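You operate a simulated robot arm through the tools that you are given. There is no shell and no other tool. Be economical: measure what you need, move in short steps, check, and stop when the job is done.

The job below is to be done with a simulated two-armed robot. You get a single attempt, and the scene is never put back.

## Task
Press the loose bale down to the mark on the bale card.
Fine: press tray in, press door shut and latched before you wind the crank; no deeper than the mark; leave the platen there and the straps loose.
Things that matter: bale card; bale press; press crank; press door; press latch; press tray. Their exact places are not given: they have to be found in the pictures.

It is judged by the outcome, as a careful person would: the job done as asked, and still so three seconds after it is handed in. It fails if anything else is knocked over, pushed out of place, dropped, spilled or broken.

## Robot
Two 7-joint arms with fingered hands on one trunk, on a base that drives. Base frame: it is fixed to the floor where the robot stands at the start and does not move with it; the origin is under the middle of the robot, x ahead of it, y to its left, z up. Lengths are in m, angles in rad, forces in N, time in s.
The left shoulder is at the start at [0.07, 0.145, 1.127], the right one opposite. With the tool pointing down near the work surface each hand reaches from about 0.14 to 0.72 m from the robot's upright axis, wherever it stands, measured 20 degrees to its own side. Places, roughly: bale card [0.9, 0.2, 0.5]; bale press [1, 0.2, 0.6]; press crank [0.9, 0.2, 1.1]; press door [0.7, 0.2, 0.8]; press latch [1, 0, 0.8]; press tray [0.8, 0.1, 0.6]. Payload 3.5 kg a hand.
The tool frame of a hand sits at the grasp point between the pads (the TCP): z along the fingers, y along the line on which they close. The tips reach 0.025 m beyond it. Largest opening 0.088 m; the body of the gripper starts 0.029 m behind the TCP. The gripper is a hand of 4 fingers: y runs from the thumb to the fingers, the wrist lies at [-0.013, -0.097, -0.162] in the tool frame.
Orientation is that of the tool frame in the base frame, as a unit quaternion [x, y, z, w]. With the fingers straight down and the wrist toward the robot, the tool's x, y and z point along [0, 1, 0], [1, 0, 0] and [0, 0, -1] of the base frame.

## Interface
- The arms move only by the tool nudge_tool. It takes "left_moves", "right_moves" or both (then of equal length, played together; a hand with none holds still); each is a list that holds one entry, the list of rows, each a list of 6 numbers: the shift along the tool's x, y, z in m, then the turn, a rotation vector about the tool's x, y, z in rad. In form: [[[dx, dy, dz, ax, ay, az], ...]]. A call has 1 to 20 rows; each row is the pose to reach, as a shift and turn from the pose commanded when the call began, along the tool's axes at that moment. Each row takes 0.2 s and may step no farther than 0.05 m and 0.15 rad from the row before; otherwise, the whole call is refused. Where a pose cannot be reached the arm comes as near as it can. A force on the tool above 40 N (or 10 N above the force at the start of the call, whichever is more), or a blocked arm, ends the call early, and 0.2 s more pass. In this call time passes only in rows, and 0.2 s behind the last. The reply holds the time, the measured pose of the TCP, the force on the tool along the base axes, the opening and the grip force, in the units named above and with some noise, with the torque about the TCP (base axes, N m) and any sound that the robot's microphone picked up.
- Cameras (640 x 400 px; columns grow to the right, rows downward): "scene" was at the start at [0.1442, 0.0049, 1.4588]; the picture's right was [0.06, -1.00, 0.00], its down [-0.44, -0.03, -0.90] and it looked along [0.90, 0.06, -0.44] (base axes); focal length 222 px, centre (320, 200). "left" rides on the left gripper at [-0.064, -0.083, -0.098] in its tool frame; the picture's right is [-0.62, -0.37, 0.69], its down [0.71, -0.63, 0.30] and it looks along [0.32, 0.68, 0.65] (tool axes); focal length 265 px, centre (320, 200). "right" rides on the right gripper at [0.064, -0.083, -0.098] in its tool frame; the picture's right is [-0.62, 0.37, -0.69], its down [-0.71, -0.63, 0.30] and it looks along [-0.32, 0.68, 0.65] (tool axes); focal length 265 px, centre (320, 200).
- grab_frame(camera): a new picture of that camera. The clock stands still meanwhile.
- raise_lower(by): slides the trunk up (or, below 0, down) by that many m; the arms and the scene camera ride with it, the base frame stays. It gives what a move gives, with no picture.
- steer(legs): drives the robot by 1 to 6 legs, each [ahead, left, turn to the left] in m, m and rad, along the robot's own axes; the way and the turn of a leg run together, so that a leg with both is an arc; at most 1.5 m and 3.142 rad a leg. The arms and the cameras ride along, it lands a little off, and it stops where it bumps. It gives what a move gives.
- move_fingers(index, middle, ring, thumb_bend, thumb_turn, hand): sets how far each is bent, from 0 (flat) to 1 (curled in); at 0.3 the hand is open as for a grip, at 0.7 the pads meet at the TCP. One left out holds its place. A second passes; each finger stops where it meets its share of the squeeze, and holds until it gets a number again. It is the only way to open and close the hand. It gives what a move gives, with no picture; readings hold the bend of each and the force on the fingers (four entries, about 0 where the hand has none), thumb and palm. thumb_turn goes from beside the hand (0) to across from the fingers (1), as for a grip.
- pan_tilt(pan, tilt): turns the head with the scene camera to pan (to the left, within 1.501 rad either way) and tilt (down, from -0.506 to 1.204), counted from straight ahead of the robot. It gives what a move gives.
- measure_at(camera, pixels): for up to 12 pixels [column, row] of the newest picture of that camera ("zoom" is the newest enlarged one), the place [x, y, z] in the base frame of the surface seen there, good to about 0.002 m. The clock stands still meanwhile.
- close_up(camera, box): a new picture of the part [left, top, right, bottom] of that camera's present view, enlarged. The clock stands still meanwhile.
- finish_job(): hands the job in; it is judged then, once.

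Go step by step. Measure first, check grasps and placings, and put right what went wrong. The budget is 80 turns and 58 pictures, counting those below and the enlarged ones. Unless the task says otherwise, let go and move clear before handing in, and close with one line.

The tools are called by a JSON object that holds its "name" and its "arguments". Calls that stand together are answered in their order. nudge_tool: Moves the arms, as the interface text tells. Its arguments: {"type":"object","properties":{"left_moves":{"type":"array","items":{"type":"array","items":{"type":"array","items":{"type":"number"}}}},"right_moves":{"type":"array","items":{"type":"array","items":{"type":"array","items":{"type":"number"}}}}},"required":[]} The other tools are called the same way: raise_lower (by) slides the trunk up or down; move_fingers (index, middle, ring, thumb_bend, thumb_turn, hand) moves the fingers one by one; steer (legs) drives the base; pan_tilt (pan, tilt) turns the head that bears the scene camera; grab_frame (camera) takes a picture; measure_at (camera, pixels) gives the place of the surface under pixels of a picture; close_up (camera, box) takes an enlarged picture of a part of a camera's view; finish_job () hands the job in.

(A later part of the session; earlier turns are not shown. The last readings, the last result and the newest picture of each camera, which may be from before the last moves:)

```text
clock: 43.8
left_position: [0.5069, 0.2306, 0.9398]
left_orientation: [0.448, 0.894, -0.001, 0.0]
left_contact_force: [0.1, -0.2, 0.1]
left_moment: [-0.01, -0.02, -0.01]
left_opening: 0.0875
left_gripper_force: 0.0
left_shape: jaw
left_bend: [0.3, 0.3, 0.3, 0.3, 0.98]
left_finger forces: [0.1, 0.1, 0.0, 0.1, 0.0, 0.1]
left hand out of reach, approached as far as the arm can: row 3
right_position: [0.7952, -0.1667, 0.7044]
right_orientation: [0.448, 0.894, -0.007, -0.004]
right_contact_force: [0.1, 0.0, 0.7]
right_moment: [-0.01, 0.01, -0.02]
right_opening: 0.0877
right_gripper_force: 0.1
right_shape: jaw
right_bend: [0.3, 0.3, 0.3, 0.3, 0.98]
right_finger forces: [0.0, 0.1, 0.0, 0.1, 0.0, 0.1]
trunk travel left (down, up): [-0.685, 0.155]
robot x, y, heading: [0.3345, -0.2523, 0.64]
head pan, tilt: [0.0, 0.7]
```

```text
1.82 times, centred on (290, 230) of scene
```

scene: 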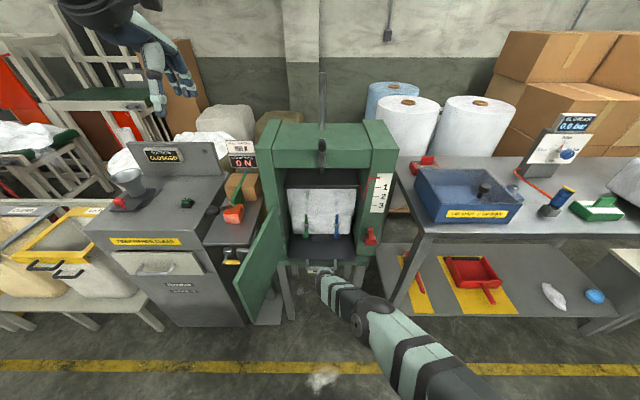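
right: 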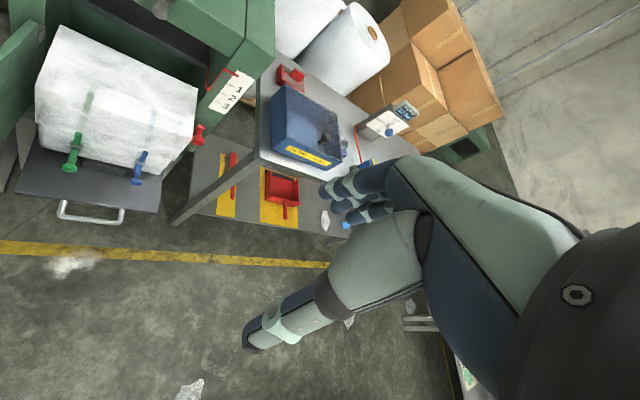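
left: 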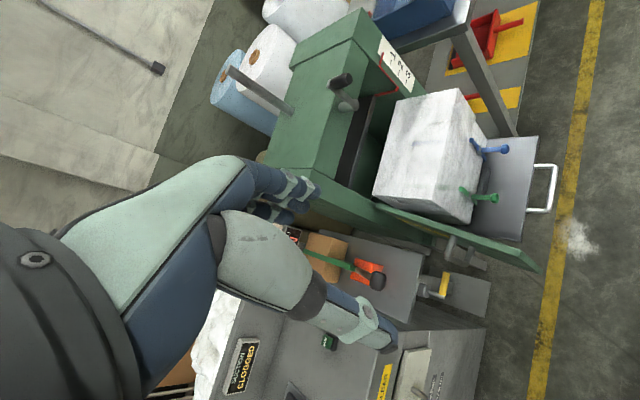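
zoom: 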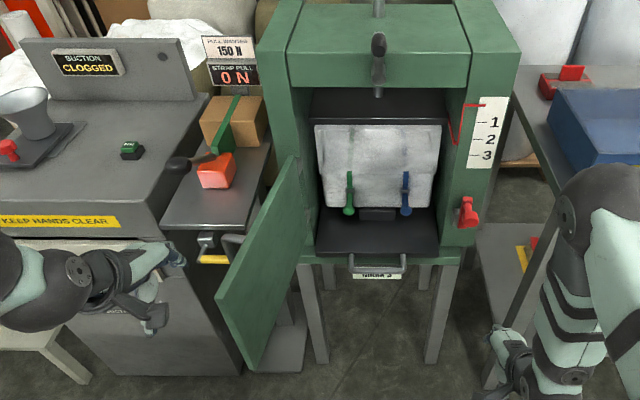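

Left hand is clear outside the door. Lower 0.08 and sweep along the door's closing arc.

{"name": "nudge_tool", "arguments": {"left_moves": [[[0, 0, 0.04, 0, 0, 0], [0, 0, 0.08, 0, 0, 0], [-0.035, 0, 0.08, 0, 0, 0], [-0.065, -0.003, 0.08, 0, 0, 0], [-0.095, -0.006, 0.08, 0, 0, 0], [-0.125, -0.004, 0.08, 0, 0, 0], [-0.155, -0.001, 0.08, 0, 0, 0], [-0.19, 0.01, 0.08, 0, 0, 0], [-0.22, 0.022, 0.08, 0, 0, 0], [-0.25, 0.042, 0.08, 0, 0, 0], [-0.28, 0.066, 0.08, 0, 0, 0]]]}}

{"name": "close_up", "arguments": {"camera": "scene", "box": [160, 120, 420, 340]}}

```text
clock: 46.2
left_position: [0.7272, 0.0452, 0.8591]
left_orientation: [0.449, 0.894, 0.0, -0.001]
left_contact_force: [0.2, -0.6, -0.1]
left_moment: [0.0, 0.01, -0.04]
left_opening: 0.0877
left_gripper_force: 0.1
left_shape: jaw
left_bend: [0.3, 0.3, 0.3, 0.3, 0.98]
left_finger forces: [0.1, 0.1, 0.2, 0.1, 0.1, 0.0]
right_position: [0.7972, -0.1668, 0.7041]
right_orientation: [0.448, 0.894, -0.008, -0.004]
right_contact_force: [0.7, 0.3, 0.6]
right_moment: [-0.03, 0.0, 0.02]
right_opening: 0.0879
right_gripper_force: 0.1
right_shape: jaw
right_bend: [0.3, 0.3, 0.3, 0.3, 0.98]
right_finger forces: [0.0, 0.1, 0.0, 0.1, 0.0, 0.1]
trunk travel left (down, up): [-0.685, 0.155]
robot x, y, heading: [0.3355, -0.2483, 0.64]
head pan, tilt: [0.0, 0.7]
```

```text
1.82 times, centred on (290, 230) of scene
```

zoom: 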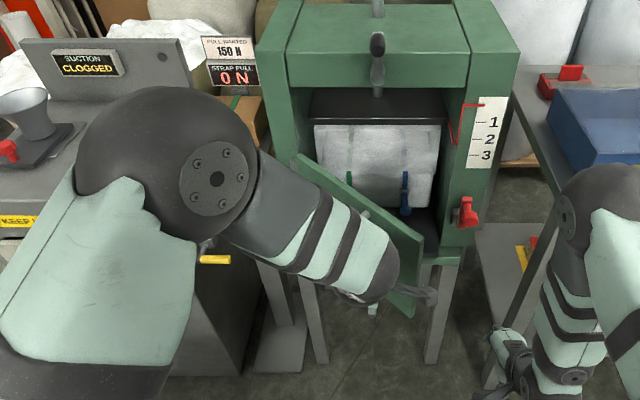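

The door is ~60% closed. Continue pushing forward with the left hand.

{"name": "nudge_tool", "arguments": {"left_moves": [[[-0.015, 0.03, 0, 0, 0, 0], [-0.03, 0.06, 0, 0, 0, 0], [-0.04, 0.08, 0, 0, 0, 0], [-0.045, 0.1, 0, 0, 0, 0], [-0.05, 0.12, 0, 0, 0, 0], [-0.05, 0.14, 0, 0, 0, 0], [-0.05, 0.16, 0, 0, 0, 0], [-0.05, 0.175, 0, 0, 0, 0], [-0.05, 0.19, 0, 0, 0, 0]]]}}

{"name": "close_up", "arguments": {"camera": "scene", "box": [220, 100, 440, 320]}}

```text
clock: 47.3
left_position: [0.841, 0.0485, 0.857]
left_orientation: [0.464, 0.886, -0.013, 0.006]
left_contact_force: [2.8, -19.0, 2.3]
left_moment: [1.01, 0.16, -0.22]
left_opening: 0.0877
left_gripper_force: 0.0
left_shape: jaw
left_bend: [0.3, 0.3, 0.3, 0.3, 0.98]
left_finger forces: [0.1, 0.1, 18.6, 0.1, 0.0, 0.0]
right_position: [0.7965, -0.1708, 0.7054]
right_orientation: [0.449, 0.893, -0.007, -0.004]
right_contact_force: [0.4, 1.3, -0.3]
right_moment: [0.0, 0.0, 0.0]
right_opening: 0.0876
right_gripper_force: 0.1
right_shape: jaw
right_bend: [0.3, 0.3, 0.3, 0.3, 0.98]
right_finger forces: [0.0, 0.1, 0.0, 0.1, 0.0, 0.0]
trunk travel left (down, up): [-0.685, 0.155]
robot x, y, heading: [0.3338, -0.2514, 0.634]
head pan, tilt: [0.0, 0.7]
stopped in row 5 (left hand): the force on the tool passed its limit at 42 N (the readings are from after the stop); the commanded pose is now the measured one
```

```text
1.82 times, centred on (330, 210) of scene
```

zoom: 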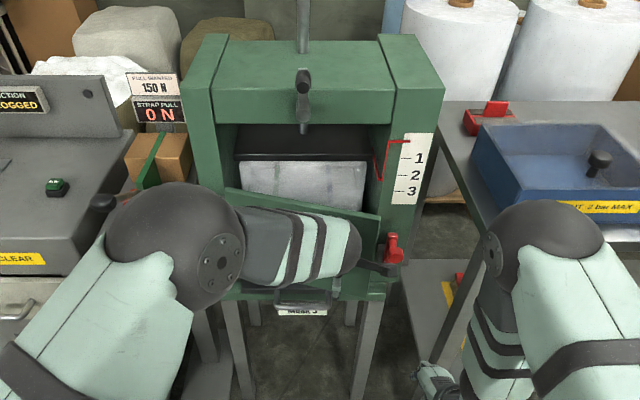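

The left fingers met the door's handle (force along +t). I'll back off a little, shift toward the hinge side of the handle and push there.

{"name": "nudge_tool", "arguments": {"left_moves": [[[0, -0.02, 0, 0, 0, 0], [0, -0.04, 0, 0, 0, 0], [0, -0.07, 0, 0, 0, 0], [0, -0.1, 0, 0, 0, 0]]]}}

{"name": "close_up", "arguments": {"camera": "scene", "box": [220, 100, 440, 320]}}

```text
clock: 48.3
left_position: [0.754, 0.005, 0.8548]
left_orientation: [0.448, 0.894, -0.016, 0.003]
left_contact_force: [0.4, 0.6, 0.5]
left_moment: [-0.04, 0.02, -0.04]
left_opening: 0.0877
left_gripper_force: 0.0
left_shape: jaw
left_bend: [0.3, 0.3, 0.3, 0.3, 0.98]
left_finger forces: [0.0, 0.0, 0.0, 0.0, 0.0, 0.0]
right_position: [0.7969, -0.1699, 0.706]
right_orientation: [0.448, 0.894, -0.007, -0.004]
right_contact_force: [-0.5, -0.2, -0.7]
right_moment: [-0.01, 0.0, 0.0]
right_opening: 0.0878
right_gripper_force: 0.0
right_shape: jaw
right_bend: [0.3, 0.3, 0.3, 0.3, 0.98]
right_finger forces: [0.1, 0.0, 0.1, 0.1, 0.0, 0.1]
trunk travel left (down, up): [-0.685, 0.155]
robot x, y, heading: [0.3356, -0.2522, 0.634]
head pan, tilt: [0.0, 0.7]
```

```text
1.82 times, centred on (330, 210) of scene
```

zoom: 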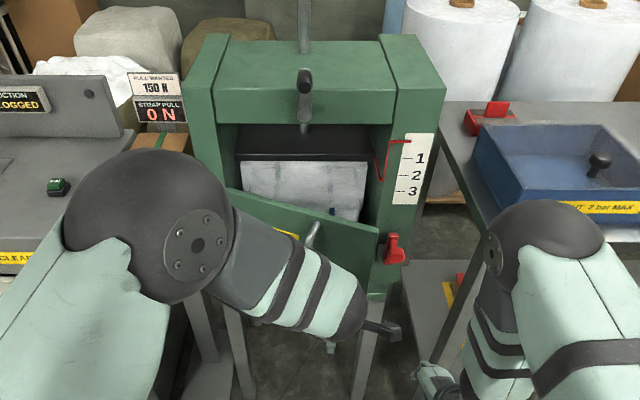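

{"name": "measure_at", "arguments": {"camera": "zoom", "pixels": [[312, 232], [317, 222], [377, 230], [228, 190], [375, 265], [392, 240], [388, 250], [401, 258]]}}

```text
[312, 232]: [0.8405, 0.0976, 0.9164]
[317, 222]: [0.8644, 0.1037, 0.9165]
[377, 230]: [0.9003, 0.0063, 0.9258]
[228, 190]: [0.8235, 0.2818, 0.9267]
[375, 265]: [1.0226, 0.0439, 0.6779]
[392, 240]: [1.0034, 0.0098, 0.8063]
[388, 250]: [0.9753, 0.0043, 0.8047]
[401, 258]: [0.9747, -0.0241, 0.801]
```

Door now ~21° from shut, handle at t≈0.43. I'll clear the left hand to the left and push near the door's free edge with the right hand, above the latch knob.

{"name": "nudge_tool", "arguments": {"left_moves": [[[0.03, -0.03, 0, 0, 0, 0], [0.07, -0.05, 0, 0, 0, 0], [0.11, -0.06, 0, 0, 0, 0], [0.16, -0.06, 0, 0, 0, 0], [0.2, -0.06, 0, 0, 0, 0], [0.24, -0.05, 0, 0, 0, 0], [0.26, -0.04, 0, 0, 0, 0]]], "right_moves": [[[0, 0, -0.04, 0, 0, 0], [0, 0, -0.08, 0, 0, 0], [0, 0, -0.12, 0, 0, 0], [0, 0, -0.165, 0, 0, 0], [0.03, 0.0, -0.165, 0, 0, 0], [0.06, 0.0, -0.165, 0, 0, 0], [0.094, 0, -0.165, 0, 0, 0]]]}}

{"name": "close_up", "arguments": {"camera": "scene", "box": [220, 100, 440, 320]}}

```text
clock: 49.9
left_position: [0.5754, 0.1879, 0.857]
left_orientation: [0.459, 0.888, -0.009, 0.005]
left_contact_force: [0.3, -0.1, -0.5]
left_moment: [0.03, 0.01, -0.01]
left_opening: 0.0877
left_gripper_force: 0.0
left_shape: jaw
left_bend: [0.3, 0.3, 0.3, 0.3, 0.98]
left_finger forces: [0.1, 0.0, 0.1, 0.1, 0.0, 0.0]
right_position: [0.742, -0.0898, 0.8711]
right_orientation: [0.45, 0.893, -0.007, -0.004]
right_contact_force: [-0.2, -0.1, -0.1]
right_moment: [-0.01, -0.01, -0.01]
right_opening: 0.0879
right_gripper_force: 0.1
right_shape: jaw
right_bend: [0.3, 0.3, 0.3, 0.3, 0.98]
right_finger forces: [0.0, 0.1, 0.1, 0.1, 0.0, 0.1]
trunk travel left (down, up): [-0.685, 0.155]
robot x, y, heading: [0.3369, -0.2527, 0.64]
head pan, tilt: [0.0, 0.7]
```

```text
1.82 times, centred on (330, 210) of scene
```

zoom: 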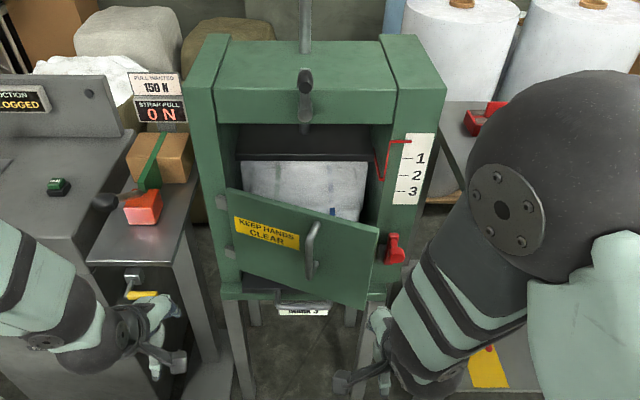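

{"name": "nudge_tool", "arguments": {"right_moves": [[[0, 0.04, 0, 0, 0, 0], [0, 0.08, 0, 0, 0, 0], [0, 0.12, 0, 0, 0, 0], [0, 0.15, 0, 0, 0, 0], [0, 0.175, 0, 0, 0, 0], [0, 0.195, 0, 0, 0, 0], [0, 0.21, 0, 0, 0, 0], [0, 0.225, 0, 0, 0, 0], [0, 0.24, 0, 0, 0, 0]]]}}

{"name": "close_up", "arguments": {"camera": "scene", "box": [240, 100, 460, 320]}}

```text
clock: 51.9
left_position: [0.5726, 0.1838, 0.859]
left_orientation: [0.459, 0.888, -0.007, 0.004]
left_contact_force: [0.3, -0.2, 0.3]
left_moment: [-0.05, -0.04, 0.05]
left_opening: 0.0878
left_gripper_force: 0.0
left_shape: jaw
left_bend: [0.3, 0.3, 0.3, 0.3, 0.98]
left_finger forces: [0.1, 0.0, 0.1, 0.0, 0.1, 0.0]
right_position: [0.9288, 0.0462, 0.8668]
right_orientation: [0.448, 0.894, -0.009, -0.006]
right_contact_force: [-21.2, -15.8, 3.4]
right_moment: [0.29, -0.36, -0.29]
right_opening: 0.086
right_gripper_force: 0.0
right_shape: jaw
right_bend: [0.3, 0.4, 0.33, 0.3, 0.98]
right_finger forces: [0.0, 23.4, 2.7, 0.0, 0.0, 0.0]
trunk travel left (down, up): [-0.685, 0.155]
robot x, y, heading: [0.3304, -0.2541, 0.637]
head pan, tilt: [0.0, 0.7]
```

```text
1.82 times, centred on (350, 210) of scene
```

zoom: 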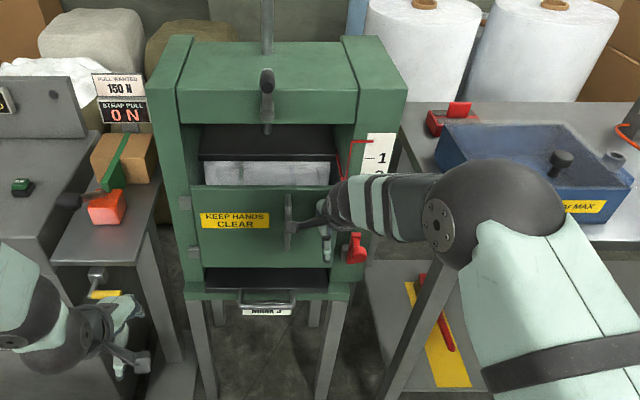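

The door is shut. Back off the right hand a bit and check that it stays; view the latch.

{"name": "nudge_tool", "arguments": {"right_moves": [[[0, -0.04, 0, 0, 0, 0], [0, -0.08, 0, 0, 0, 0], [0, -0.12, 0, 0, 0, 0], [0, -0.16, 0, 0, 0, 0], [0, -0.2, 0, 0, 0, 0]]]}}

{"name": "close_up", "arguments": {"camera": "scene", "box": [340, 170, 410, 260]}}

{"name": "grab_frame", "arguments": {"camera": "right"}}

```text
clock: 53.1
left_position: [0.5752, 0.1862, 0.8578]
left_orientation: [0.459, 0.888, -0.009, 0.003]
left_contact_force: [0.4, -1.0, -0.7]
left_moment: [-0.02, -0.03, 0.01]
left_opening: 0.0878
left_gripper_force: 0.1
left_shape: jaw
left_bend: [0.3, 0.3, 0.3, 0.3, 0.98]
left_finger forces: [0.0, 0.0, 0.0, 0.0, 0.0, 0.0]
right_position: [0.7752, -0.0691, 0.868]
right_orientation: [0.45, 0.893, -0.008, -0.003]
right_contact_force: [0.5, 0.7, 0.3]
right_moment: [0.01, 0.0, -0.01]
right_opening: 0.0877
right_gripper_force: 0.1
right_shape: jaw
right_bend: [0.3, 0.3, 0.3, 0.3, 0.98]
right_finger forces: [0.0, 0.0, 0.0, 0.1, 0.0, 0.0]
trunk travel left (down, up): [-0.685, 0.155]
robot x, y, heading: [0.3341, -0.2511, 0.635]
head pan, tilt: [0.0, 0.7]
```

```text
4.44 times, centred on (375, 215) of scene
```

zoom: 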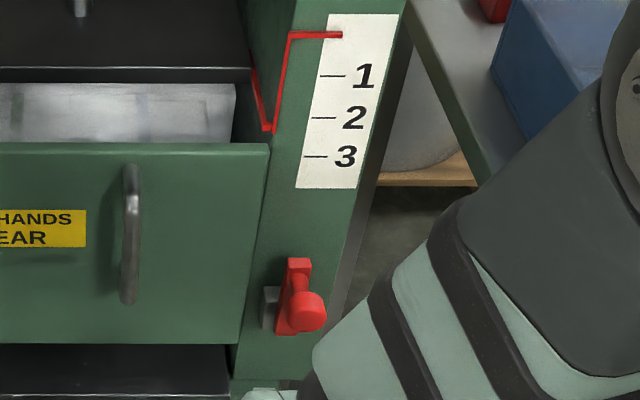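

```text
25 pictures are left
```

right: 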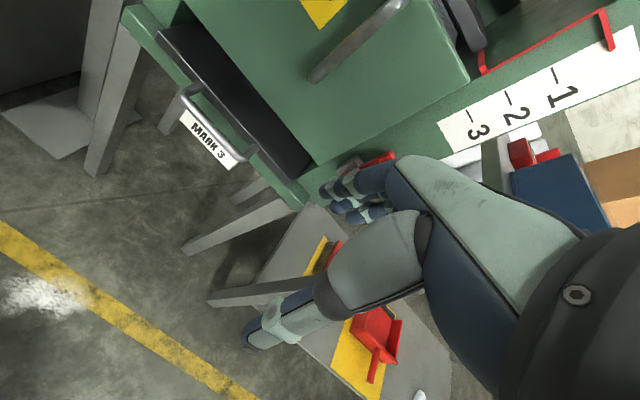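

{"name": "measure_at", "arguments": {"camera": "zoom", "pixels": [[298, 262], [292, 270], [305, 272], [284, 300], [280, 328], [308, 312], [296, 302], [268, 295], [268, 322], [268, 310], [255, 290], [290, 330]]}}

{"name": "close_up", "arguments": {"camera": "scene", "box": [362, 215, 382, 250]}}

```text
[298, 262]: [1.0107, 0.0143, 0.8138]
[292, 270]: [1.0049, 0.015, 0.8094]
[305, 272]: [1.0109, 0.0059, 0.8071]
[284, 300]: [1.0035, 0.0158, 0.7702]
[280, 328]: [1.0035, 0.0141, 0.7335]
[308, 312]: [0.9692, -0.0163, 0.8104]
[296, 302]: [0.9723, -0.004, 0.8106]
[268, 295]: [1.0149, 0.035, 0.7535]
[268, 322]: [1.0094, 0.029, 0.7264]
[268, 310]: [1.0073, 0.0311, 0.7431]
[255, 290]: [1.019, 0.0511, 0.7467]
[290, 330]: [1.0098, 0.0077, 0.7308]
```

```text
11.43 times, centred on (372, 232) of scene
```

zoom: 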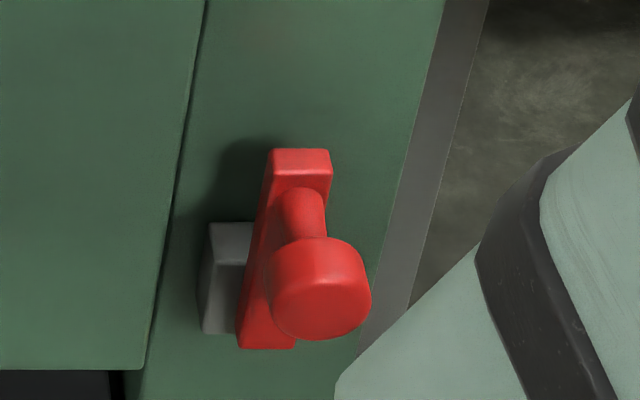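

The latch is a red lever pivoting low (z≈0.745) with its knob at the top (t≈0.583, z≈0.80): it must swing left-down over the door edge. I'll turn the right hand to point forward in line with the knob.

{"name": "nudge_tool", "arguments": {"right_moves": [[[-0.007, 0, 0.007, -0.143, 0, 0], [-0.014, 0, 0.014, -0.286, 0, 0], [-0.021, 0, 0.02, -0.429, 0, 0], [-0.028, 0, 0.027, -0.571, 0, 0], [-0.034, 0, 0.034, -0.714, 0, 0], [-0.041, 0, 0.04, -0.857, 0, 0], [-0.047, 0, 0.047, -1.0, 0, 0], [-0.053, 0, 0.053, -1.143, 0, 0], [-0.059, 0, 0.059, -1.286, 0, 0], [-0.064, 0, 0.064, -1.429, 0, 0], [-0.068, 0, 0.068, -1.571, 0, 0]]]}}

{"name": "close_up", "arguments": {"camera": "scene", "box": [260, 140, 460, 340]}}

```text
clock: 55.5
left_position: [0.5755, 0.1863, 0.8564]
left_orientation: [0.46, 0.888, -0.009, 0.003]
left_contact_force: [-0.3, -0.2, 0.1]
left_moment: [-0.02, 0.02, 0.02]
left_opening: 0.0877
left_gripper_force: 0.0
left_shape: jaw
left_bend: [0.3, 0.3, 0.3, 0.3, 0.98]
left_finger forces: [0.0, 0.0, 0.0, 0.0, 0.0, 0.0]
right_position: [0.8356, -0.0615, 0.8434]
right_orientation: [0.425, 0.849, 0.283, 0.14]
right_contact_force: [0.0, 0.2, 0.1]
right_moment: [0.02, -0.02, 0.01]
right_opening: 0.0878
right_gripper_force: 0.1
right_shape: jaw
right_bend: [0.3, 0.3, 0.3, 0.3, 0.98]
right_finger forces: [0.0, 0.0, 0.0, 0.1, 0.0, 0.0]
right hand out of reach, approached as far as the arm can: row 4, 5, 6, 7, 8, 9, 10, 11
trunk travel left (down, up): [-0.685, 0.155]
robot x, y, heading: [0.3332, -0.2497, 0.638]
head pan, tilt: [0.0, 0.7]
```

```text
2.00 times, centred on (360, 240) of scene
```

zoom: 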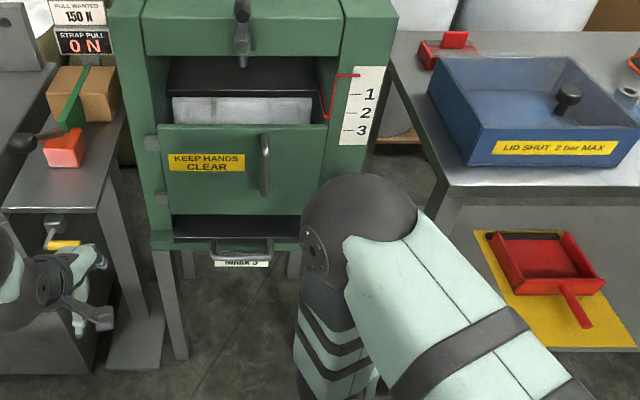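

Tilt stuck at ~0.64 rad because the shoulder is too high and the hand too near. I'll lower the trunk 0.2 and continue the tilt while moving up and forward.

{"name": "raise_lower", "arguments": {"by": -0.2}}

{"name": "nudge_tool", "arguments": {"right_moves": [[[-0.005, 0.018, -0.011, -0.116, 0, 0], [-0.01, 0.036, -0.022, -0.232, 0, 0], [-0.014, 0.054, -0.033, -0.348, 0, 0], [-0.019, 0.072, -0.043, -0.464, 0, 0], [-0.024, 0.09, -0.054, -0.58, 0, 0], [-0.029, 0.109, -0.065, -0.696, 0, 0], [-0.033, 0.127, -0.076, -0.812, 0, 0], [-0.038, 0.145, -0.087, -0.93, 0, 0]]]}}

{"name": "close_up", "arguments": {"camera": "scene", "box": [260, 90, 460, 290]}}

```text
clock: 57.7
left_position: [0.5747, 0.1873, 0.6572]
left_orientation: [0.459, 0.888, -0.009, 0.003]
left_contact_force: [0.3, -0.2, 0.8]
left_moment: [-0.03, -0.01, 0.01]
left_opening: 0.0879
left_gripper_force: 0.0
left_shape: jaw
left_bend: [0.3, 0.3, 0.3, 0.3, 0.98]
left_finger forces: [0.0, 0.1, 0.0, 0.0, 0.0, 0.1]
right_position: [0.8359, -0.0614, 0.6432]
right_orientation: [0.425, 0.848, 0.283, 0.142]
right_contact_force: [-0.8, 0.6, -0.6]
right_moment: [-0.02, -0.01, 0.0]
right_opening: 0.0879
right_gripper_force: 0.1
right_shape: jaw
right_bend: [0.3, 0.3, 0.3, 0.3, 0.98]
right_finger forces: [0.0, 0.0, 0.0, 0.0, 0.1, 0.1]
trunk travel left (down, up): [-0.485, 0.355]
robot x, y, heading: [0.334, -0.251, 0.64]
head pan, tilt: [0.0, 0.7]
```

```text
clock: 59.5
left_position: [0.5755, 0.187, 0.6573]
left_orientation: [0.46, 0.888, -0.009, 0.003]
left_contact_force: [0.1, 0.0, 0.2]
left_moment: [0.0, 0.0, -0.01]
left_opening: 0.0873
left_gripper_force: 0.2
left_shape: jaw
left_bend: [0.3, 0.3, 0.3, 0.3, 0.98]
left_finger forces: [0.0, 0.0, 0.0, 0.0, 0.0, 0.0]
right_position: [0.8991, -0.043, 0.8065]
right_orientation: [0.335, 0.667, 0.595, 0.299]
right_contact_force: [1.3, 0.3, -0.6]
right_moment: [0.03, -0.01, 0.01]
right_opening: 0.0879
right_gripper_force: 0.1
right_shape: jaw
right_bend: [0.3, 0.3, 0.3, 0.3, 0.98]
right_finger forces: [0.1, 0.0, 0.1, 0.0, 0.0, 0.0]
right hand out of reach, approached as far as the arm can: row 1, 2, 3, 7, 8
trunk travel left (down, up): [-0.485, 0.355]
robot x, y, heading: [0.3341, -0.2517, 0.634]
head pan, tilt: [0.0, 0.7]
```

```text
2.00 times, centred on (360, 190) of scene
```

zoom: 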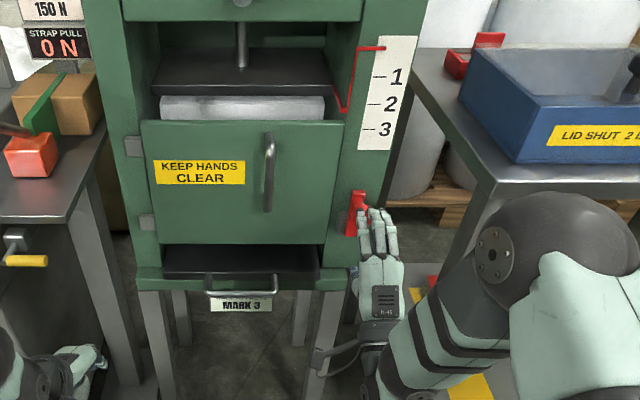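

The hand points forward (tilt ~1.46 rad). Get a closer look at the knob against the fingers.

{"name": "close_up", "arguments": {"camera": "scene", "box": [420, 175, 470, 215]}}

{"name": "grab_frame", "arguments": {"camera": "right"}}

```text
10.00 times, centred on (445, 195) of scene
```

zoom: 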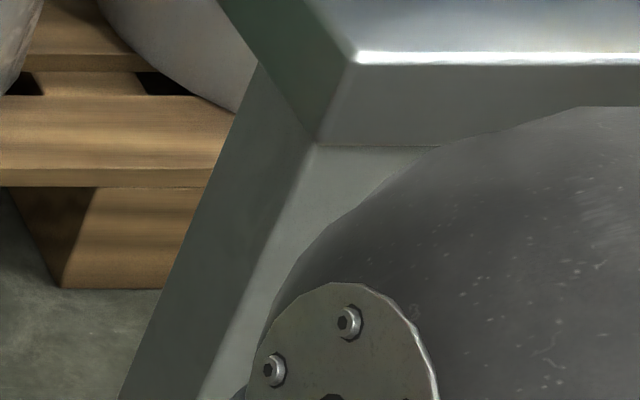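

```text
20 pictures are left
```

right: 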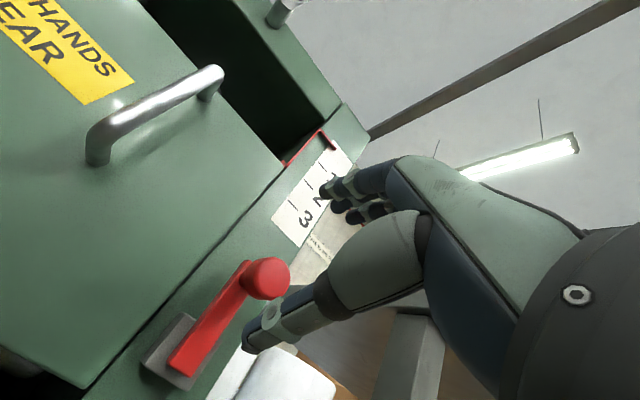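

{"name": "measure_at", "arguments": {"camera": "right", "pixels": [[265, 278], [285, 280], [215, 325], [180, 358], [170, 345], [120, 345], [265, 340], [330, 195]]}}

```text
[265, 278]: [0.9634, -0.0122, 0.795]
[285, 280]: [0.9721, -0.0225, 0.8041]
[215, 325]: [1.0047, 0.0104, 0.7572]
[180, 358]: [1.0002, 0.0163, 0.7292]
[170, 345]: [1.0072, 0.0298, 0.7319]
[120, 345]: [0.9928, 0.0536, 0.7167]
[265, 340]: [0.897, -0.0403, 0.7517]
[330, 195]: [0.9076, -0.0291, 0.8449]
```

Knob at (0.963,-0.012,0.795), centred between thumb and fingers nearly. Advance 0.07 m and close.

{"name": "nudge_tool", "arguments": {"right_moves": [[[-0.006, 0.001, 0.02, 0, 0, 0], [-0.013, 0.002, 0.045, 0, 0, 0], [-0.013, 0.002, 0.068, 0, 0, 0]]]}}

{"name": "move_fingers", "arguments": {"hand": "right", "index": 0.62, "middle": 0.62, "ring": 0.62, "thumb_bend": 0.62}}

{"name": "grab_frame", "arguments": {"camera": "right"}}

```text
clock: 60.3
left_position: [0.5759, 0.1863, 0.657]
left_orientation: [0.459, 0.888, -0.009, 0.003]
left_contact_force: [0.6, -0.4, 0.2]
left_moment: [-0.03, 0.0, -0.01]
left_opening: 0.0873
left_gripper_force: 0.1
left_shape: jaw
left_bend: [0.3, 0.3, 0.3, 0.3, 0.98]
left_finger forces: [0.0, 0.1, 0.0, 0.0, 0.1, 0.0]
right_position: [0.9602, -0.0128, 0.7995]
right_orientation: [0.336, 0.667, 0.594, 0.299]
right_contact_force: [0.1, 0.2, 0.0]
right_moment: [0.01, 0.0, 0.0]
right_opening: 0.0878
right_gripper_force: 0.0
right_shape: jaw
right_bend: [0.3, 0.3, 0.3, 0.3, 0.98]
right_finger forces: [0.1, 0.1, 0.0, 0.0, 0.1, 0.0]
trunk travel left (down, up): [-0.485, 0.355]
robot x, y, heading: [0.3339, -0.25, 0.64]
head pan, tilt: [0.0, 0.7]
```

```text
clock: 61.3
left_position: [0.5745, 0.1869, 0.6572]
left_orientation: [0.459, 0.888, -0.009, 0.003]
left_contact_force: [-0.1, 0.0, -0.8]
left_moment: [0.01, -0.02, -0.01]
left_opening: 0.0877
left_gripper_force: 0.0
left_shape: jaw
left_bend: [0.3, 0.3, 0.3, 0.3, 0.98]
left_finger forces: [0.0, 0.0, 0.0, 0.1, 0.1, 0.0]
right_position: [0.961, -0.0116, 0.8007]
right_orientation: [0.334, 0.667, 0.595, 0.298]
right_contact_force: [1.5, 1.6, 2.6]
right_moment: [0.01, -0.05, 0.01]
right_opening: 0.0179
right_gripper_force: 2.7
right_shape: fingers
right_bend: [0.61, 0.59, 0.62, 0.61, 0.98]
right_finger forces: [1.1, 2.8, 0.4, 0.0, 0.4, 0.0]
trunk travel left (down, up): [-0.485, 0.355]
robot x, y, heading: [0.3345, -0.2506, 0.632]
head pan, tilt: [0.0, 0.7]
```

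```text
19 pictures are left
```

right: 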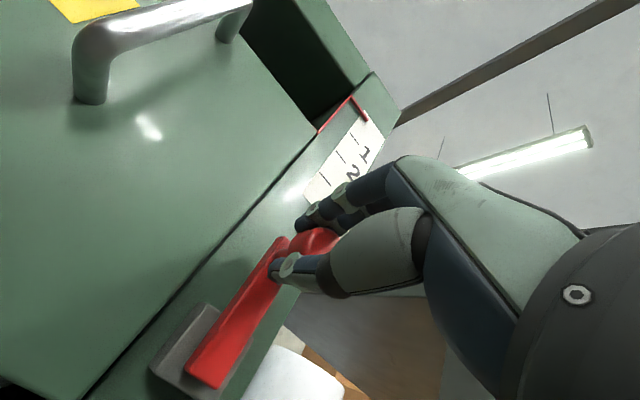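

Knob caught between thumb and fingers. Swing it left and down along an arc of radius 0.057.

{"name": "nudge_tool", "arguments": {"right_moves": [[[0.0195, -0.0034, 0, 0, 0, 0], [0.0366, -0.0133, 0.001, 0, 0, 0], [0.0494, -0.0283, 0.003, 0, 0, 0], [0.0561, -0.0468, 0.005, 0, 0, 0], [0.057, -0.0566, 0.006, 0, 0, 0], [0.057, -0.064, 0.007, 0, 0, 0]]]}}

{"name": "grab_frame", "arguments": {"camera": "right"}}

```text
clock: 62.7
left_position: [0.5728, 0.191, 0.6561]
left_orientation: [0.458, 0.889, -0.01, 0.005]
left_contact_force: [0.1, 0.2, 1.1]
left_moment: [0.0, 0.03, 0.02]
left_opening: 0.088
left_gripper_force: 0.0
left_shape: jaw
left_bend: [0.3, 0.3, 0.3, 0.3, 0.98]
left_finger forces: [0.0, 0.1, 0.0, 0.0, 0.0, 0.1]
right_position: [0.9234, 0.0382, 0.736]
right_orientation: [0.332, 0.668, 0.595, 0.297]
right_contact_force: [-9.8, 32.2, 12.9]
right_moment: [-0.7, -0.5, 0.69]
right_opening: 0.0152
right_gripper_force: 20.3
right_shape: fingers
right_bend: [0.62, 0.5, 0.54, 0.62, 0.98]
right_finger forces: [19.4, 15.8, 5.4, 0.1, 0.1, 0.0]
trunk travel left (down, up): [-0.485, 0.355]
robot x, y, heading: [0.3368, -0.2551, 0.64]
head pan, tilt: [0.0, 0.7]
```

```text
18 pictures are left
```

right: 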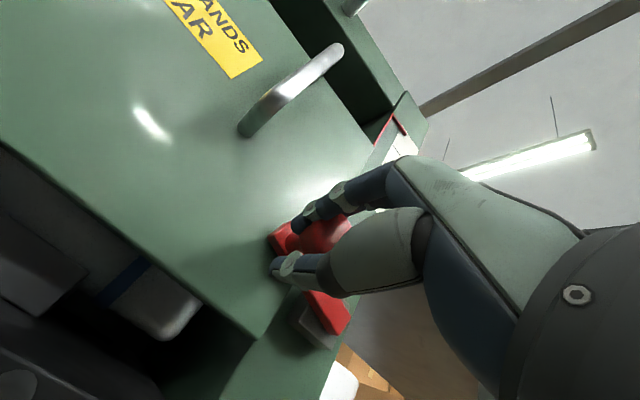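

The lever now lies across the door edge. Release, back away, and check.

{"name": "move_fingers", "arguments": {"hand": "right", "index": 0.3, "middle": 0.3, "ring": 0.3, "thumb_bend": 0.3}}

{"name": "nudge_tool", "arguments": {"right_moves": [[[0, 0, -0.03, 0, 0, 0], [0, 0, -0.06, 0, 0, 0], [0, 0, -0.09, 0, 0, 0]]]}}

{"name": "grab_frame", "arguments": {"camera": "right"}}

```text
clock: 63.7
left_position: [0.5754, 0.1869, 0.6568]
left_orientation: [0.459, 0.888, -0.009, 0.003]
left_contact_force: [0.5, 0.1, -0.5]
left_moment: [-0.04, -0.01, 0.01]
left_opening: 0.0877
left_gripper_force: 0.0
left_shape: jaw
left_bend: [0.3, 0.3, 0.3, 0.3, 0.98]
left_finger forces: [0.0, 0.0, 0.0, 0.0, 0.0, 0.0]
right_position: [0.9275, 0.0314, 0.7354]
right_orientation: [0.336, 0.668, 0.594, 0.298]
right_contact_force: [-0.5, 2.8, 2.2]
right_moment: [-0.05, -0.05, -0.02]
right_opening: 0.0849
right_gripper_force: 2.8
right_shape: fingers
right_bend: [0.3, 0.28, 0.3, 0.3, 0.98]
right_finger forces: [2.8, 2.4, 0.0, 0.0, 0.0, 0.1]
trunk travel left (down, up): [-0.485, 0.355]
robot x, y, heading: [0.3354, -0.2495, 0.636]
head pan, tilt: [0.0, 0.7]
```

```text
clock: 64.5
left_position: [0.5755, 0.1875, 0.6575]
left_orientation: [0.46, 0.888, -0.009, 0.004]
left_contact_force: [-0.1, -0.3, -0.2]
left_moment: [0.0, 0.02, -0.04]
left_opening: 0.0879
left_gripper_force: 0.1
left_shape: jaw
left_bend: [0.3, 0.3, 0.3, 0.3, 0.98]
left_finger forces: [0.0, 0.0, 0.1, 0.1, 0.0, 0.1]
right_position: [0.8813, -0.0014, 0.7487]
right_orientation: [0.335, 0.668, 0.594, 0.297]
right_contact_force: [-0.4, 0.3, 0.0]
right_moment: [0.0, 0.02, 0.0]
right_opening: 0.0846
right_gripper_force: 0.0
right_shape: fingers
right_bend: [0.3, 0.3, 0.3, 0.3, 0.98]
right_finger forces: [0.1, 0.1, 0.0, 0.0, 0.1, 0.1]
right hand out of reach, approached as far as the arm can: row 2, 3
trunk travel left (down, up): [-0.485, 0.355]
robot x, y, heading: [0.3328, -0.2481, 0.632]
head pan, tilt: [0.0, 0.7]
```

```text
17 pictures are left
```

right: 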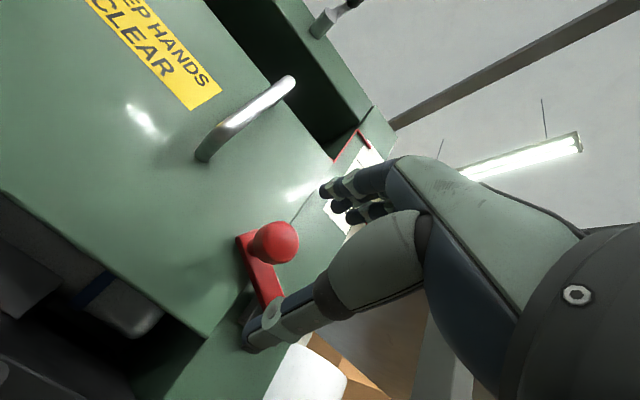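

{"name": "measure_at", "arguments": {"camera": "right", "pixels": [[273, 245], [243, 243], [252, 270], [265, 295], [275, 285]]}}

```text
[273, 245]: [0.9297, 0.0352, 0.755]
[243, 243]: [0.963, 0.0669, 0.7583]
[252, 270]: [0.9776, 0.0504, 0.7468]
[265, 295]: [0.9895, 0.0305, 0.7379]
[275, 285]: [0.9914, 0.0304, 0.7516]
```

The lever rests ~10–15° above horizontal. I'll press the knob further down with the fingers to be sure it is home.

{"name": "nudge_tool", "arguments": {"right_moves": [[[0, 0.01, 0.03, 0, 0, 0], [0, 0.01, 0.06, 0, 0, 0], [0, -0.01, 0.06, 0, 0, 0], [0, -0.025, 0.06, 0, 0, 0], [0, -0.04, 0.06, 0, 0, 0], [0, -0.055, 0.06, 0, 0, 0], [0, -0.07, 0.06, 0, 0, 0]]]}}

```text
clock: 66.1
left_position: [0.5731, 0.1857, 0.6598]
left_orientation: [0.46, 0.888, -0.008, 0.005]
left_contact_force: [-0.3, 0.0, -0.3]
left_moment: [0.02, 0.01, 0.03]
left_opening: 0.0878
left_gripper_force: 0.0
left_shape: jaw
left_bend: [0.3, 0.3, 0.3, 0.3, 0.98]
left_finger forces: [0.0, 0.0, 0.0, 0.1, 0.1, 0.0]
right_position: [0.9214, 0.0269, 0.6823]
right_orientation: [0.332, 0.661, 0.602, 0.302]
right_contact_force: [3.0, 3.6, 33.4]
right_moment: [0.15, -0.24, 0.05]
right_opening: 0.1052
right_gripper_force: 14.3
right_shape: fingers
right_bend: [0.16, 0.22, 0.3, 0.3, 0.98]
right_finger forces: [17.7, 11.2, 0.1, 0.1, 0.1, 0.1]
trunk travel left (down, up): [-0.485, 0.355]
robot x, y, heading: [0.335, -0.2539, 0.643]
head pan, tilt: [0.0, 0.7]
```

{"name": "nudge_tool", "arguments": {"right_moves": [[[0, 0.03, 0, 0, 0, 0], [0, 0.06, -0.0, 0, 0, 0], [0, 0.06, -0.03, 0, 0, 0], [0, 0.06, -0.06, 0, 0, 0]]]}}

{"name": "grab_frame", "arguments": {"camera": "right"}}

{"name": "measure_at", "arguments": {"camera": "right", "pixels": [[273, 245], [243, 243], [252, 270], [265, 295], [275, 285]]}}

```text
clock: 67.1
left_position: [0.5755, 0.1878, 0.6571]
left_orientation: [0.459, 0.889, -0.009, 0.004]
left_contact_force: [0.7, 0.4, 0.1]
left_moment: [0.01, 0.0, 0.02]
left_opening: 0.0877
left_gripper_force: 0.0
left_shape: jaw
left_bend: [0.3, 0.3, 0.3, 0.3, 0.98]
left_finger forces: [0.1, 0.0, 0.0, 0.0, 0.1, 0.0]
right_position: [0.8834, -0.0027, 0.7412]
right_orientation: [0.335, 0.668, 0.595, 0.297]
right_contact_force: [-0.2, -0.6, 0.7]
right_moment: [-0.05, -0.01, -0.01]
right_opening: 0.0849
right_gripper_force: 0.0
right_shape: fingers
right_bend: [0.3, 0.3, 0.3, 0.3, 0.98]
right_finger forces: [0.0, 0.2, 0.1, 0.0, 0.1, 0.1]
trunk travel left (down, up): [-0.485, 0.355]
robot x, y, heading: [0.3316, -0.2481, 0.636]
head pan, tilt: [0.0, 0.7]
```

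```text
16 pictures are left
```

right: 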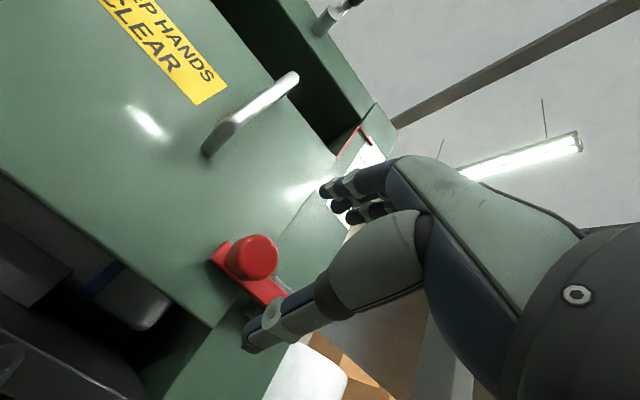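

```text
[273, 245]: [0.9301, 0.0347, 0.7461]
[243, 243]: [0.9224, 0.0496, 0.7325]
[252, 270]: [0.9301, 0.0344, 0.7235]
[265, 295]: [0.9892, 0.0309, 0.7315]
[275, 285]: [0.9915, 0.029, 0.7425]
```

The lever is horizontal now: latched. Raise the trunk 0.34 to bring the forward-pointing right hand to crank height, and look.

{"name": "raise_lower", "arguments": {"by": 0.34}}

{"name": "grab_frame", "arguments": {"camera": "right"}}

{"name": "close_up", "arguments": {"camera": "scene", "box": [260, 150, 420, 310]}}

```text
clock: 70.4
left_position: [0.5755, 0.186, 0.998]
left_orientation: [0.46, 0.888, -0.009, 0.003]
left_contact_force: [-0.2, 0.1, 0.4]
left_moment: [0.0, 0.03, 0.02]
left_opening: 0.0877
left_gripper_force: 0.1
left_shape: jaw
left_bend: [0.3, 0.3, 0.3, 0.3, 0.98]
left_finger forces: [0.1, 0.1, 0.0, 0.0, 0.1, 0.1]
right_position: [0.8836, -0.0026, 1.0793]
right_orientation: [0.335, 0.668, 0.594, 0.298]
right_contact_force: [0.0, -0.2, -0.6]
right_moment: [0.01, 0.01, 0.03]
right_opening: 0.085
right_gripper_force: 0.1
right_shape: fingers
right_bend: [0.3, 0.3, 0.3, 0.3, 0.98]
right_finger forces: [0.1, 0.1, 0.0, 0.0, 0.0, 0.0]
trunk travel left (down, up): [-0.825, 0.015]
robot x, y, heading: [0.3333, -0.2522, 0.635]
head pan, tilt: [0.0, 0.7]
```

```text
15 pictures are left
```

right: 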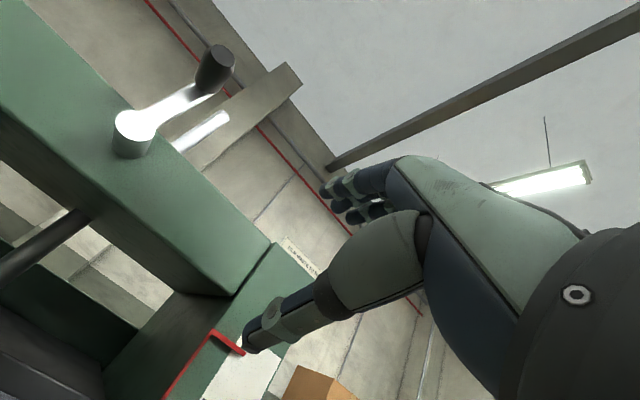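

```text
2.50 times, centred on (340, 230) of scene
```

zoom: 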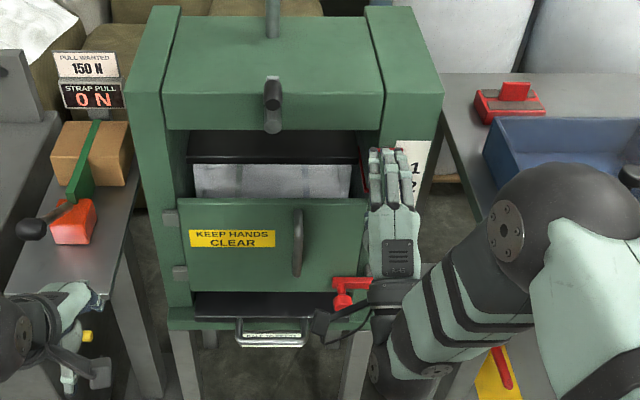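

{"name": "measure_at", "arguments": {"camera": "right", "pixels": [[130, 122], [142, 120], [185, 98], [225, 58], [213, 70], [200, 85], [220, 345]]}}

{"name": "measure_at", "arguments": {"camera": "zoom", "pixels": [[272, 100], [272, 92], [272, 125], [272, 112], [160, 165], [268, 80]]}}

```text
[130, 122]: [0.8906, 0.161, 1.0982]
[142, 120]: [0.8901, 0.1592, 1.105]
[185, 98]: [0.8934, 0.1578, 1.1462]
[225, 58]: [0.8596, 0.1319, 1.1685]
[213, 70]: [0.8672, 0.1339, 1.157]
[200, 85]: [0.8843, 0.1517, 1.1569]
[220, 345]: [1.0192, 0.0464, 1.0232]
```

```text
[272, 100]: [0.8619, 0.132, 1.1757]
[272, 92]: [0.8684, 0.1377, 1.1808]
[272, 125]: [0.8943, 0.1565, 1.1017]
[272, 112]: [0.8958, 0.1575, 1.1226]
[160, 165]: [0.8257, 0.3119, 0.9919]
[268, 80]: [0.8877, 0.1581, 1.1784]
```

Crank: axis at (s 0.812, t 0.400, z 1.10), handle at z 1.165, radius 0.065, handle end s 0.77. Bring the right hand onto the handle.

{"name": "nudge_tool", "arguments": {"right_moves": [[[0.03, 0.03, -0.003, 0, 0, 0], [0.06, 0.06, -0.007, 0, 0, 0], [0.09, 0.0854, -0.0097, 0, 0, 0], [0.122, 0.0854, -0.0097, 0, 0, 0]]]}}

{"name": "grab_frame", "arguments": {"camera": "right"}}

```text
clock: 71.4
left_position: [0.5749, 0.1885, 0.9974]
left_orientation: [0.46, 0.888, -0.01, 0.004]
left_contact_force: [0.6, 0.0, 0.4]
left_moment: [-0.03, -0.03, -0.01]
left_opening: 0.0878
left_gripper_force: 0.1
left_shape: jaw
left_bend: [0.3, 0.3, 0.3, 0.3, 0.98]
left_finger forces: [0.0, 0.1, 0.1, 0.0, 0.0, 0.0]
right_position: [0.8105, 0.0985, 1.1669]
right_orientation: [0.335, 0.668, 0.593, 0.298]
right_contact_force: [-0.2, 0.9, -0.2]
right_moment: [-0.02, -0.02, -0.01]
right_opening: 0.0848
right_gripper_force: 0.1
right_shape: fingers
right_bend: [0.3, 0.3, 0.3, 0.3, 0.98]
right_finger forces: [0.0, 0.0, 0.1, 0.0, 0.0, 0.0]
trunk travel left (down, up): [-0.825, 0.015]
robot x, y, heading: [0.3347, -0.2527, 0.638]
head pan, tilt: [0.0, 0.7]
```

```text
13 pictures are left
```

right: 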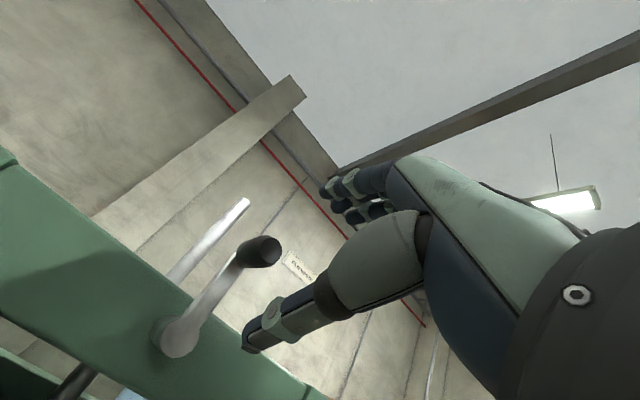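

Well lined up. Advance and close on the handle.

{"name": "nudge_tool", "arguments": {"right_moves": [[[-0.002, 0.0035, 0.033, 0, 0, 0], [-0.002, 0.006, 0.066, 0, 0, 0]]]}}

{"name": "move_fingers", "arguments": {"hand": "right", "index": 0.66, "middle": 0.64, "ring": 0.66, "thumb_bend": 0.64}}

{"name": "grab_frame", "arguments": {"camera": "right"}}

```text
clock: 72.0
left_position: [0.576, 0.1872, 0.9966]
left_orientation: [0.46, 0.888, -0.01, 0.004]
left_contact_force: [0.5, 0.5, 0.0]
left_moment: [0.03, -0.02, -0.02]
left_opening: 0.0876
left_gripper_force: 0.0
left_shape: jaw
left_bend: [0.3, 0.3, 0.3, 0.3, 0.98]
left_finger forces: [0.0, 0.0, 0.0, 0.0, 0.0, 0.0]
right_position: [0.8654, 0.1368, 1.1651]
right_orientation: [0.336, 0.668, 0.593, 0.298]
right_contact_force: [0.0, -0.8, -0.4]
right_moment: [-0.01, 0.02, 0.01]
right_opening: 0.0849
right_gripper_force: 0.2
right_shape: fingers
right_bend: [0.3, 0.3, 0.3, 0.3, 0.98]
right_finger forces: [0.1, 0.0, 0.0, 0.1, 0.0, 0.0]
trunk travel left (down, up): [-0.825, 0.015]
robot x, y, heading: [0.3361, -0.2501, 0.634]
head pan, tilt: [0.0, 0.7]
```

```text
clock: 73.0
left_position: [0.5752, 0.1858, 0.9975]
left_orientation: [0.459, 0.888, -0.008, 0.003]
left_contact_force: [-0.2, 0.7, 0.2]
left_moment: [-0.01, -0.01, 0.03]
left_opening: 0.0877
left_gripper_force: 0.1
left_shape: jaw
left_bend: [0.3, 0.3, 0.3, 0.3, 0.98]
left_finger forces: [0.1, 0.0, 0.0, 0.0, 0.0, 0.1]
right_position: [0.8649, 0.1341, 1.1653]
right_orientation: [0.335, 0.667, 0.595, 0.298]
right_contact_force: [2.0, 0.5, 8.9]
right_moment: [0.17, -0.16, -0.06]
right_opening: 0.0201
right_gripper_force: 4.9
right_shape: fingers
right_bend: [0.56, 0.61, 0.66, 0.64, 0.98]
right_finger forces: [6.7, 2.6, 0.0, 0.1, 0.0, 0.1]
trunk travel left (down, up): [-0.825, 0.015]
robot x, y, heading: [0.3338, -0.249, 0.635]
head pan, tilt: [0.0, 0.7]
```

```text
12 pictures are left
```

right: 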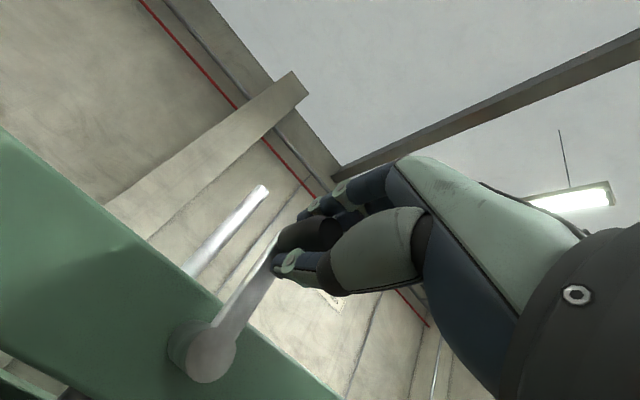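

Handle is caged. Tighten slightly and try half a turn clockwise.

{"name": "move_fingers", "arguments": {"hand": "right", "index": 0.68, "middle": 0.66, "ring": 0.7, "thumb_bend": 0.7}}

{"name": "nudge_tool", "arguments": {"right_moves": [[[-0.0201, -0.0032, 0.0004, 0, 0, 0], [-0.0382, -0.0123, 0.0014, 0, 0, 0], [-0.0526, -0.0267, 0.003, 0, 0, 0], [-0.0618, -0.0446, 0.0051, 0, 0, 0], [-0.065, -0.0646, 0.0073, 0, 0, 0], [-0.0618, -0.0845, 0.0096, 0, 0, 0], [-0.0526, -0.1025, 0.0117, 0, 0, 0], [-0.0382, -0.1168, 0.0133, 0, 0, 0], [-0.0201, -0.126, 0.0143, 0, 0, 0], [0, -0.1292, 0.0147, 0, 0, 0]]]}}

{"name": "close_up", "arguments": {"camera": "scene", "box": [270, 150, 430, 310]}}

```text
clock: 74.0
left_position: [0.5752, 0.1873, 0.9971]
left_orientation: [0.459, 0.888, -0.009, 0.004]
left_contact_force: [-0.1, -0.1, -0.3]
left_moment: [0.04, 0.0, 0.02]
left_opening: 0.0877
left_gripper_force: 0.0
left_shape: jaw
left_bend: [0.3, 0.3, 0.3, 0.3, 0.98]
left_finger forces: [0.0, 0.0, 0.1, 0.0, 0.1, 0.0]
right_position: [0.8654, 0.1335, 1.1663]
right_orientation: [0.335, 0.667, 0.595, 0.298]
right_contact_force: [1.6, -0.6, 9.5]
right_moment: [0.14, -0.16, -0.06]
right_opening: 0.0171
right_gripper_force: 6.3
right_shape: fingers
right_bend: [0.55, 0.61, 0.7, 0.68, 0.97]
right_finger forces: [7.1, 3.6, 0.1, 0.0, 2.1, 0.0]
trunk travel left (down, up): [-0.825, 0.015]
robot x, y, heading: [0.3313, -0.2545, 0.637]
head pan, tilt: [0.0, 0.7]
```

```text
clock: 76.2
left_position: [0.5751, 0.1882, 0.9965]
left_orientation: [0.459, 0.888, -0.009, 0.003]
left_contact_force: [0.3, -0.1, 0.0]
left_moment: [-0.01, 0.02, -0.01]
left_opening: 0.0876
left_gripper_force: 0.1
left_shape: jaw
left_bend: [0.3, 0.3, 0.3, 0.3, 0.98]
left_finger forces: [0.0, 0.0, 0.0, 0.0, 0.1, 0.0]
right_position: [0.8629, 0.1352, 1.0328]
right_orientation: [0.335, 0.668, 0.593, 0.298]
right_contact_force: [1.1, 0.2, -0.9]
right_moment: [0.02, 0.0, -0.03]
right_opening: 0.0121
right_gripper_force: 5.1
right_shape: fingers
right_bend: [0.64, 0.63, 0.7, 0.65, 0.97]
right_finger forces: [2.2, 2.6, 0.0, 0.0, 4.9, 0.1]
trunk travel left (down, up): [-0.825, 0.015]
robot x, y, heading: [0.337, -0.2532, 0.635]
head pan, tilt: [0.0, 0.7]
```

```text
2.50 times, centred on (350, 230) of scene
```

zoom: 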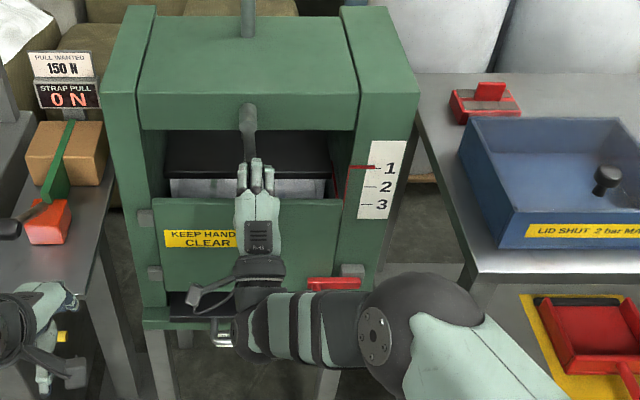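

Half a turn already brought the pointer down near 1; measure its height precisely.

{"name": "measure_at", "arguments": {"camera": "zoom", "pixels": [[365, 167], [355, 167], [375, 168], [370, 187], [368, 205], [248, 115], [376, 187], [372, 206]]}}

```text
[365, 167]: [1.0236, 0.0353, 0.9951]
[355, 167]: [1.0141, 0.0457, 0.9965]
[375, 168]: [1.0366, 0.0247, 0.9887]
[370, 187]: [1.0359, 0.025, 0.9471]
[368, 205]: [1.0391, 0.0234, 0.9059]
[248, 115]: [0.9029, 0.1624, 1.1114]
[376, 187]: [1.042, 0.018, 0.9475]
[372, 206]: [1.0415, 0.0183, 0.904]
```

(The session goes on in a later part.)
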